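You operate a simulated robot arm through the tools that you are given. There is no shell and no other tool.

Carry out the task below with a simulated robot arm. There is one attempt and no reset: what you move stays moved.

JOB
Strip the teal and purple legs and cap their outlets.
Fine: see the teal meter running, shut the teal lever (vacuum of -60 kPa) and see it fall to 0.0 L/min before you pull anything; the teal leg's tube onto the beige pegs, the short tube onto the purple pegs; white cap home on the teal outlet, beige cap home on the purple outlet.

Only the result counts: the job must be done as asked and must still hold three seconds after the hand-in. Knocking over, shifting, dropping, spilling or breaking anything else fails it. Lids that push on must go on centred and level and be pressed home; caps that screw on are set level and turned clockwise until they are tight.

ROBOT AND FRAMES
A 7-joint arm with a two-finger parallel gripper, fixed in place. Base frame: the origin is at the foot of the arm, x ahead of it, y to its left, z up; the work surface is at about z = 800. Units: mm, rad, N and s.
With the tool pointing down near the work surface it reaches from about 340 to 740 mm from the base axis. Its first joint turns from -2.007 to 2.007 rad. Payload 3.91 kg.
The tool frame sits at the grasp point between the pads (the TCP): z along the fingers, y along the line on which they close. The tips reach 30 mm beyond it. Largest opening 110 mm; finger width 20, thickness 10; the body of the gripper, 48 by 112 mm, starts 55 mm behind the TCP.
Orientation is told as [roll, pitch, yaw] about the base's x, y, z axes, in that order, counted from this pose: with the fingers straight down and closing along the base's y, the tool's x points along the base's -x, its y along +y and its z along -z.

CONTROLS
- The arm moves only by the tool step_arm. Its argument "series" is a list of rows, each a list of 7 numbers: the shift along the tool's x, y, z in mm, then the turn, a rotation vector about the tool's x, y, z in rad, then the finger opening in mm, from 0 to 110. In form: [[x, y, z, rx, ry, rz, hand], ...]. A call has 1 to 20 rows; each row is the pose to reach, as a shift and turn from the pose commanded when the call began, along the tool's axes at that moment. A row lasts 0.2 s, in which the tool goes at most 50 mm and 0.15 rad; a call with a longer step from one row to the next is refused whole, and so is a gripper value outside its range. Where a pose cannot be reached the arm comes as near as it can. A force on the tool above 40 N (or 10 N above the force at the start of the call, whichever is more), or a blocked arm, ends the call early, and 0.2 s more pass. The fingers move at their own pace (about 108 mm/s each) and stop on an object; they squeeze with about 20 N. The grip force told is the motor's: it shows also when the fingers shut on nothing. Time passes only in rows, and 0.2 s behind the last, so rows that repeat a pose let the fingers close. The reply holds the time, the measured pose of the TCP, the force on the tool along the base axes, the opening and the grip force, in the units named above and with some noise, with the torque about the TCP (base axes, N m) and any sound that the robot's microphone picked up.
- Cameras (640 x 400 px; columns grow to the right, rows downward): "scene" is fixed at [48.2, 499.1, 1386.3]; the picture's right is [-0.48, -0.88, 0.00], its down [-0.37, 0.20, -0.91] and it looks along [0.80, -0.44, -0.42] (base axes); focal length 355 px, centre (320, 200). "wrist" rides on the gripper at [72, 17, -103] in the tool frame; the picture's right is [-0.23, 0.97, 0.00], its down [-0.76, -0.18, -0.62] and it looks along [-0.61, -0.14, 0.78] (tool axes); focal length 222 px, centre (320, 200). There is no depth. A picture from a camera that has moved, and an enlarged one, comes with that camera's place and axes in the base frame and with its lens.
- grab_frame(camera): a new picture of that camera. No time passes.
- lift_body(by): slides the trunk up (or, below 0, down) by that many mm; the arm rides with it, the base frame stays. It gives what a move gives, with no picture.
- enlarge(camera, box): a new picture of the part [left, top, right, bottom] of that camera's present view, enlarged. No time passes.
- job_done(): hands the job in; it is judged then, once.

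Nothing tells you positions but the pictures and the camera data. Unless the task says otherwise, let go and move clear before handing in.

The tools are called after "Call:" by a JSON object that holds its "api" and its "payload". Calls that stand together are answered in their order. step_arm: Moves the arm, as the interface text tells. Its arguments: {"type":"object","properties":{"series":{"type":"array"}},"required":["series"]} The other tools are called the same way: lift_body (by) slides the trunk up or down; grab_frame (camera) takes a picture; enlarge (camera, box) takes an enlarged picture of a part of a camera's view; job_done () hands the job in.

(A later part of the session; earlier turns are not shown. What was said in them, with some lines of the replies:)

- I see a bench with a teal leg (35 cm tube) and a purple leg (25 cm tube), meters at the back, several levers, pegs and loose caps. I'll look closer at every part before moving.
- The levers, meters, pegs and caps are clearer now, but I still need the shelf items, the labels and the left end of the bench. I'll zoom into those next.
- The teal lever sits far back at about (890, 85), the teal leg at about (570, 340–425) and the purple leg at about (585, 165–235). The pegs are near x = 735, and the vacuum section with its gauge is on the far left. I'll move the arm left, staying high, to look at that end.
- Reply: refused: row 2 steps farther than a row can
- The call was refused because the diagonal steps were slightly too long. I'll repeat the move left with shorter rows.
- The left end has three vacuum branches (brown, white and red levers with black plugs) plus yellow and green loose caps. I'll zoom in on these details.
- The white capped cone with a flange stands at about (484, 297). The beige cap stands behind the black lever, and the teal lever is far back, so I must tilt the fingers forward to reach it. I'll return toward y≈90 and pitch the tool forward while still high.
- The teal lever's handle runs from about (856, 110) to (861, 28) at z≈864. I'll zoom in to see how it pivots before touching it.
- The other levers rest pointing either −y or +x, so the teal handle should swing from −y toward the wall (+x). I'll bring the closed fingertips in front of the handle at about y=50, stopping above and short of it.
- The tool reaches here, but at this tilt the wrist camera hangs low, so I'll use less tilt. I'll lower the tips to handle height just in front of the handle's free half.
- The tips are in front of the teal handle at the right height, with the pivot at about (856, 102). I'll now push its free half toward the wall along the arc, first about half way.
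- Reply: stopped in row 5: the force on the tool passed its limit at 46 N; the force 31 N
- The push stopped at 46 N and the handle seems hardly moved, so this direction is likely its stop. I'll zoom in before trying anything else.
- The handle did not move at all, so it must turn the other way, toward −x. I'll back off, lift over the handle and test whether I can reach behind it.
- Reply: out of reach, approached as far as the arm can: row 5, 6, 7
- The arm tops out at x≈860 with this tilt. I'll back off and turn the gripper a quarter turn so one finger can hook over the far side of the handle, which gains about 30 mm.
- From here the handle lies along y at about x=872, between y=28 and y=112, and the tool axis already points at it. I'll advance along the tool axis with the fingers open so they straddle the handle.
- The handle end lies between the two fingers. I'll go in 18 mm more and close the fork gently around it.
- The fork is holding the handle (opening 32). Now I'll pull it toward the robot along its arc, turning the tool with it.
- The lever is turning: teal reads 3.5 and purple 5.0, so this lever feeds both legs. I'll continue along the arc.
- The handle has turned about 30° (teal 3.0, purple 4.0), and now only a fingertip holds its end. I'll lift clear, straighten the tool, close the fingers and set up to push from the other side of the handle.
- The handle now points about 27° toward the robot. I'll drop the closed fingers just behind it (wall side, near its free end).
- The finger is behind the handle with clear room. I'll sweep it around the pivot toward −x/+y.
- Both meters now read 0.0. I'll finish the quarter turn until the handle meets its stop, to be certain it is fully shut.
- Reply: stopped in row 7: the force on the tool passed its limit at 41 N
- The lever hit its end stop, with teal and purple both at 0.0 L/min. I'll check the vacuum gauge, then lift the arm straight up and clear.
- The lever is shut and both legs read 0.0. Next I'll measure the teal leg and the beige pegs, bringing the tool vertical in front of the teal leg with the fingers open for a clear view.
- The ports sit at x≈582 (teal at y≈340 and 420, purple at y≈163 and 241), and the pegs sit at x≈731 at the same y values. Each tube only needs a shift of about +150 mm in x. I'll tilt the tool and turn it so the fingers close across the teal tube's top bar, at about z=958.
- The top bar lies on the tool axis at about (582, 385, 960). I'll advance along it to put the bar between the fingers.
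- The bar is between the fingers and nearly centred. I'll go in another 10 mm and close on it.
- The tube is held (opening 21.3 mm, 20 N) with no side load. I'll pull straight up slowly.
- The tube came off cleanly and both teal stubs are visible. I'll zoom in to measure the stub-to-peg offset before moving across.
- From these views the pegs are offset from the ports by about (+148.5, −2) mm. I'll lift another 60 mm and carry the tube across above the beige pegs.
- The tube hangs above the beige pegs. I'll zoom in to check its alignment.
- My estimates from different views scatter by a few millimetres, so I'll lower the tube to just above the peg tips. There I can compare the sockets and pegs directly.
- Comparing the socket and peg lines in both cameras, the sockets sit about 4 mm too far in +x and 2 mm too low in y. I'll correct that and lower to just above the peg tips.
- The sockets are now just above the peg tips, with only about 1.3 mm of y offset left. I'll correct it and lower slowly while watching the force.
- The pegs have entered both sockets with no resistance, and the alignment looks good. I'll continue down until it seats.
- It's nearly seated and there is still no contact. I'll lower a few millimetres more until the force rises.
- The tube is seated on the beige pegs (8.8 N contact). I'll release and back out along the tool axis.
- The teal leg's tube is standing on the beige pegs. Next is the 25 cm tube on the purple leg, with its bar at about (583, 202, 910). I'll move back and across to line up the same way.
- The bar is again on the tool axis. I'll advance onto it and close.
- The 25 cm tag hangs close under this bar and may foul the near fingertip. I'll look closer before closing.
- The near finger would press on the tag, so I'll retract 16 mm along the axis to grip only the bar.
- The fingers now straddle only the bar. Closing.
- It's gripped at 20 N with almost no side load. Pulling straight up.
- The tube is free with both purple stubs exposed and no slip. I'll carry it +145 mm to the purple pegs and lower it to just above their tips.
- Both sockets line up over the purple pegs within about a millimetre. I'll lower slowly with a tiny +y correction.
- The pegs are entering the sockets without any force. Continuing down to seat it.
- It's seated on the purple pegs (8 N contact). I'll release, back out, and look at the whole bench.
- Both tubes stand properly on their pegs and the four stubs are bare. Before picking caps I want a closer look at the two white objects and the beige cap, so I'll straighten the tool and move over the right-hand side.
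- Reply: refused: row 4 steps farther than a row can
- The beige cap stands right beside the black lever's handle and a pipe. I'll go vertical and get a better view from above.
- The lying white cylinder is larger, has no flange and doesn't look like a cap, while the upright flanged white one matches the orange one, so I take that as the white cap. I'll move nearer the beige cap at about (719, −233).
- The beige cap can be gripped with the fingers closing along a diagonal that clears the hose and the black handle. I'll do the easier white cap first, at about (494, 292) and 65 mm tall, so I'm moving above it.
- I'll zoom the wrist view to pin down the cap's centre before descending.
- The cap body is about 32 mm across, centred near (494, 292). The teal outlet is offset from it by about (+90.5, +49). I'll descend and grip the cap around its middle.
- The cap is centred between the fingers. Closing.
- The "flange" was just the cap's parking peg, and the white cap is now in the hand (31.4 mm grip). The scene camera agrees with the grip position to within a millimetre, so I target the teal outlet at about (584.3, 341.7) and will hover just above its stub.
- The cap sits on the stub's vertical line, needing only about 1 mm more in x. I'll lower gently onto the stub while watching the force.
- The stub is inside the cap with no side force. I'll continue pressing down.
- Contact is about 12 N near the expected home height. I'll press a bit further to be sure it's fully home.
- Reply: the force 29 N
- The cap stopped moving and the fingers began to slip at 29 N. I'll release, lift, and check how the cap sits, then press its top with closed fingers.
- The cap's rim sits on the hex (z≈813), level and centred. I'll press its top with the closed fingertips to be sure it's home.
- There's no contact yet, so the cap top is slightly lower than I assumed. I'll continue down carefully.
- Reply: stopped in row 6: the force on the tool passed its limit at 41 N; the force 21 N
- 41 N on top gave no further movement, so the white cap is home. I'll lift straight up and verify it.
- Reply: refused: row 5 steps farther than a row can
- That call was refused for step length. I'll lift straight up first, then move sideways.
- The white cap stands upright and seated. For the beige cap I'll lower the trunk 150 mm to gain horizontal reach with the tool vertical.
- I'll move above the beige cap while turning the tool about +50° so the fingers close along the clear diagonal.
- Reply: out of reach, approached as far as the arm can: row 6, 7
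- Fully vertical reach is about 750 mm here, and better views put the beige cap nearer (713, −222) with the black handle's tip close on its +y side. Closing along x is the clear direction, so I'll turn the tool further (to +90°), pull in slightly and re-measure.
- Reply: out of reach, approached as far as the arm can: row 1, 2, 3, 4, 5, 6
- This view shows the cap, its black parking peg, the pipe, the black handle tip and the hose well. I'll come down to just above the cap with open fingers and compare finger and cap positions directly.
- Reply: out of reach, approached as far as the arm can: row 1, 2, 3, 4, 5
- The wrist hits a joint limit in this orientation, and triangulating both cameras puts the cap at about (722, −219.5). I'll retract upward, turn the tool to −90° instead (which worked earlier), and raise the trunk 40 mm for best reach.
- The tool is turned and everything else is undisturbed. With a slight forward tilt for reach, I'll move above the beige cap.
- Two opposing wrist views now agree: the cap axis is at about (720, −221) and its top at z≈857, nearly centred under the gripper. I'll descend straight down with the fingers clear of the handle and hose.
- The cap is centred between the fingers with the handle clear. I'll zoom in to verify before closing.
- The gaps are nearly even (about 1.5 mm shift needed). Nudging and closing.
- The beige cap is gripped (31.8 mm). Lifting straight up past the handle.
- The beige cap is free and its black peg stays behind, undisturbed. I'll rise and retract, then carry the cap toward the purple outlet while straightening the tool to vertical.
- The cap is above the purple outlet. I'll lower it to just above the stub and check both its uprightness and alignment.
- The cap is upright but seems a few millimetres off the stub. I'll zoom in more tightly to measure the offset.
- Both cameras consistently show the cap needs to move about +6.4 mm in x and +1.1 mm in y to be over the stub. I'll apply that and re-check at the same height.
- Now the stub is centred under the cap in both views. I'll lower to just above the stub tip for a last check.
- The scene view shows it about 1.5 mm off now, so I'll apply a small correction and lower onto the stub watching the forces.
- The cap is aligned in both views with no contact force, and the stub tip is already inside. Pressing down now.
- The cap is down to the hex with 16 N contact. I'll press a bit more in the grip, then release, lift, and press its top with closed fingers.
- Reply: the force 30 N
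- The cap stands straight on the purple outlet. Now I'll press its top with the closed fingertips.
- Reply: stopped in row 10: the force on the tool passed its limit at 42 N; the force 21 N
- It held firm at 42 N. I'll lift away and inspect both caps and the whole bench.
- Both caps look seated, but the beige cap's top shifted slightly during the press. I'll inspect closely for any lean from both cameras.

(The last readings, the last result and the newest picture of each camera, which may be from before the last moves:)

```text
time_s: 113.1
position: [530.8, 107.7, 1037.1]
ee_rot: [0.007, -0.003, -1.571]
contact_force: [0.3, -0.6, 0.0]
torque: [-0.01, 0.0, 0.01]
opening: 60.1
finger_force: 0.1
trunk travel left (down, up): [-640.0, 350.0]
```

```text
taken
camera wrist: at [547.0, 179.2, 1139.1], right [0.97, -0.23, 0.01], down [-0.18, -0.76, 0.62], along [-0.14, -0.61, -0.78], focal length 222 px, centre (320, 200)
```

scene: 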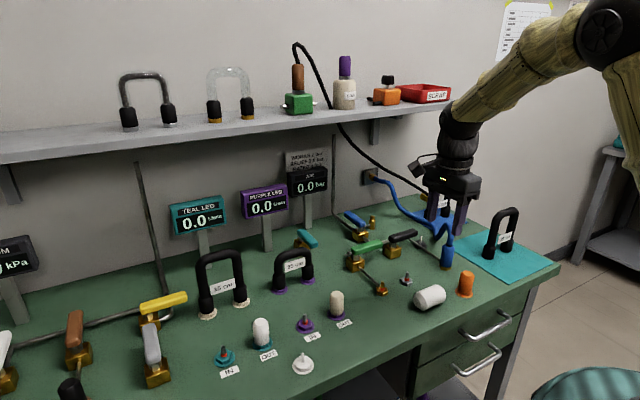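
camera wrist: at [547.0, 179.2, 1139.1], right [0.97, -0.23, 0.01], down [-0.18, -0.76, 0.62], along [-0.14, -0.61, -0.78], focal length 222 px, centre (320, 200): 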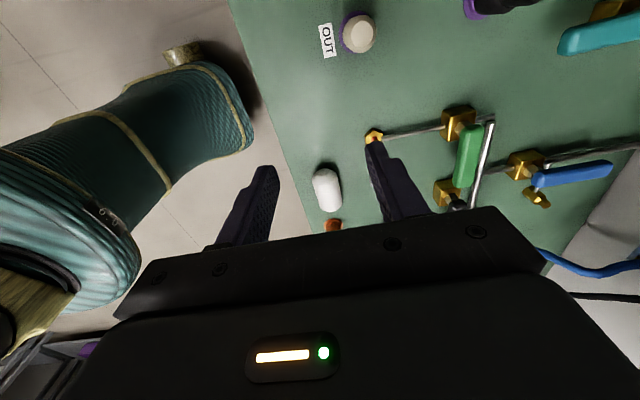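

Both caps stand level within about a degree, with their rims on the hexes. I'll do one last check of the tubes, lever and meters with the arm clear.

Call:
{"api": "step_arm", "payload": {"series": [[-40, -20, -20, 0, 0, 0, 60], [-80, -40, -40, 0, 0, 0, 60], [-120, -60, -60, 0, 0, 0, 60], [-120, -60, -60, 0, 0, 0, 60]]}}

Call:
{"api": "enlarge", "payload": {"camera": "scene", "box": [150, 180, 400, 390]}}

Call:
{"api": "enlarge", "payload": {"camera": "scene", "box": [340, 180, 540, 310]}}

Call:
{"api": "enlarge", "payload": {"camera": "scene", "box": [190, 230, 330, 330]}}

Call:
{"api": "enlarge", "payload": {"camera": "scene", "box": [0, 180, 160, 300]}}

```text
time_s: 114.1
position: [469.6, -13.3, 1098.0]
ee_rot: [0.006, -0.001, -1.571]
contact_force: [-0.7, 0.7, 0.1]
torque: [0.02, -0.03, 0.02]
opening: 60.0
finger_force: 0.1
trunk travel left (down, up): [-640.0, 350.0]
```

```text
1.90 times, centred on (275, 285) of scene
camera zoom: at [48.2, 499.1, 1386.3], right [-0.48, -0.88, 0.0], down [-0.37, 0.2, -0.91], along [0.8, -0.44, -0.42], focal length 676 px, centre (406, 38)
```

zoom: 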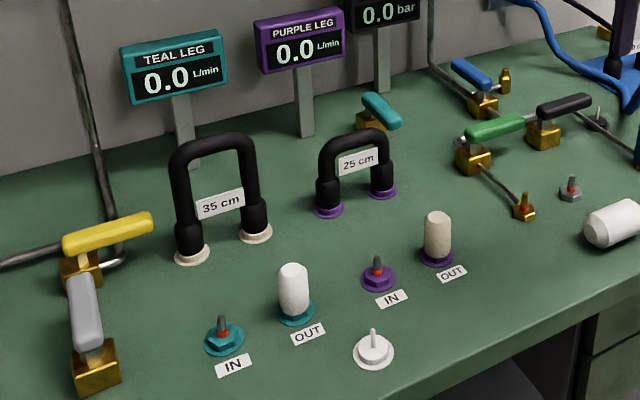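

```text
3.08 times, centred on (440, 245) of scene
camera zoom: at [48.2, 499.1, 1386.3], right [-0.48, -0.88, 0.0], down [-0.37, 0.2, -0.91], along [0.8, -0.44, -0.42], focal length 1093 px, centre (-49, 62)
```

zoom: 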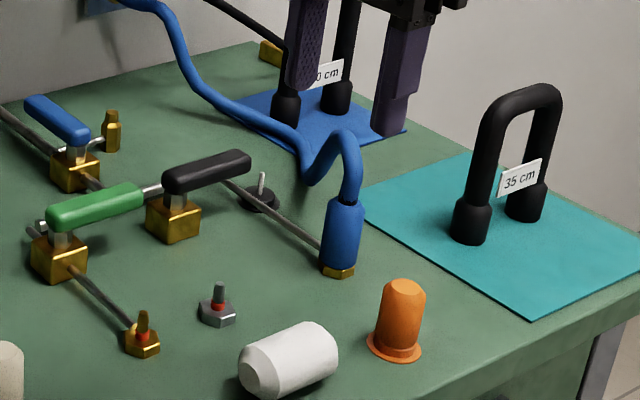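

```text
4.00 times, centred on (260, 280) of scene
camera zoom: at [48.2, 499.1, 1386.3], right [-0.48, -0.88, 0.0], down [-0.37, 0.2, -0.91], along [0.8, -0.44, -0.42], focal length 1420 px, centre (560, -120)
```

zoom: 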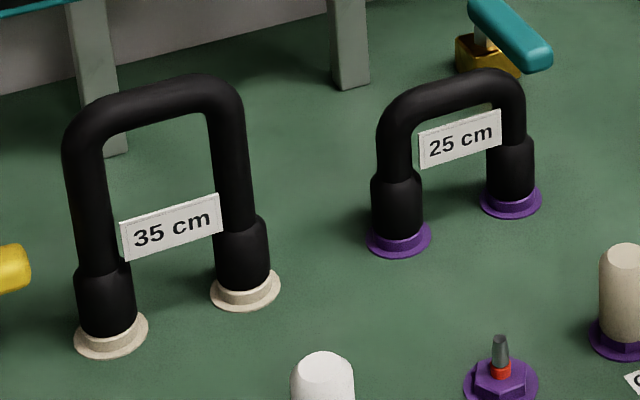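

```text
3.33 times, centred on (80, 240) of scene
camera zoom: at [48.2, 499.1, 1386.3], right [-0.48, -0.88, 0.0], down [-0.37, 0.2, -0.91], along [0.8, -0.44, -0.42], focal length 1184 px, centre (1120, 67)
```

zoom: 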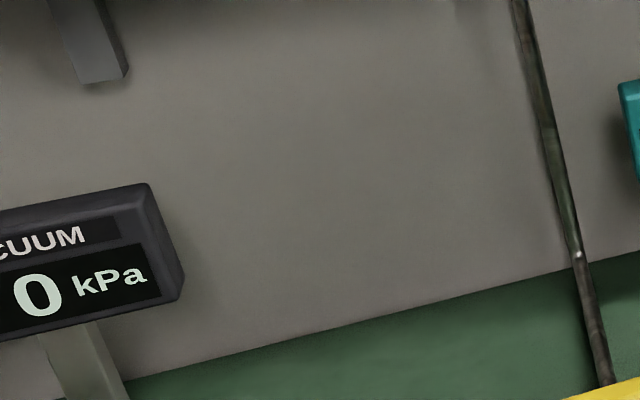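

Both meters read 0.0 and the teal lever is shut. The 35 cm tube stands on the beige pegs and the 25 cm tube on the purple pegs, with the white cap home on the teal outlet and the beige cap home on the purple outlet. The arm is clear and nothing else has been disturbed, so I'm handing in.

Call:
{"api": "job_done", "payload": {}}

```text
The job is handed in.
```

The teal and purple legs are stripped and their outlets capped, and the job is handed in; I got no verdict back.

- **Shut-off:** the teal meter was running at 4.5 L/min. Shutting the teal lever to its stop took it to 0.0 before I pulled anything. The purple meter fell from 6.0 to 0.0 with it.
- **Tubes:** the teal leg's 35 cm tube is seated on the beige pegs and the short 25 cm tube on the purple pegs.
- **Caps:** the white cap is on the teal outlet and the beige cap on the purple outlet. I pressed each on top to about 40 N with no further movement, and both look level to within about a degree.

**Vacuum reading:** the vacuum gauge showed 0 kPa every time I checked it, never -60 kPa. I took "(vacuum of -60 kPa)" as a description of the teal lever, so I left the vacuum levers alone. If you meant the gauge should read -60 kPa, that part was not done.

**White cap:** there were two white objects. I used the one standing on its own white peg and left the larger white cylinder lying where it was.

When I first tried the teal lever I pushed it the wrong way, against its open stop, to about 46 N. It did not move, and I saw no damage.
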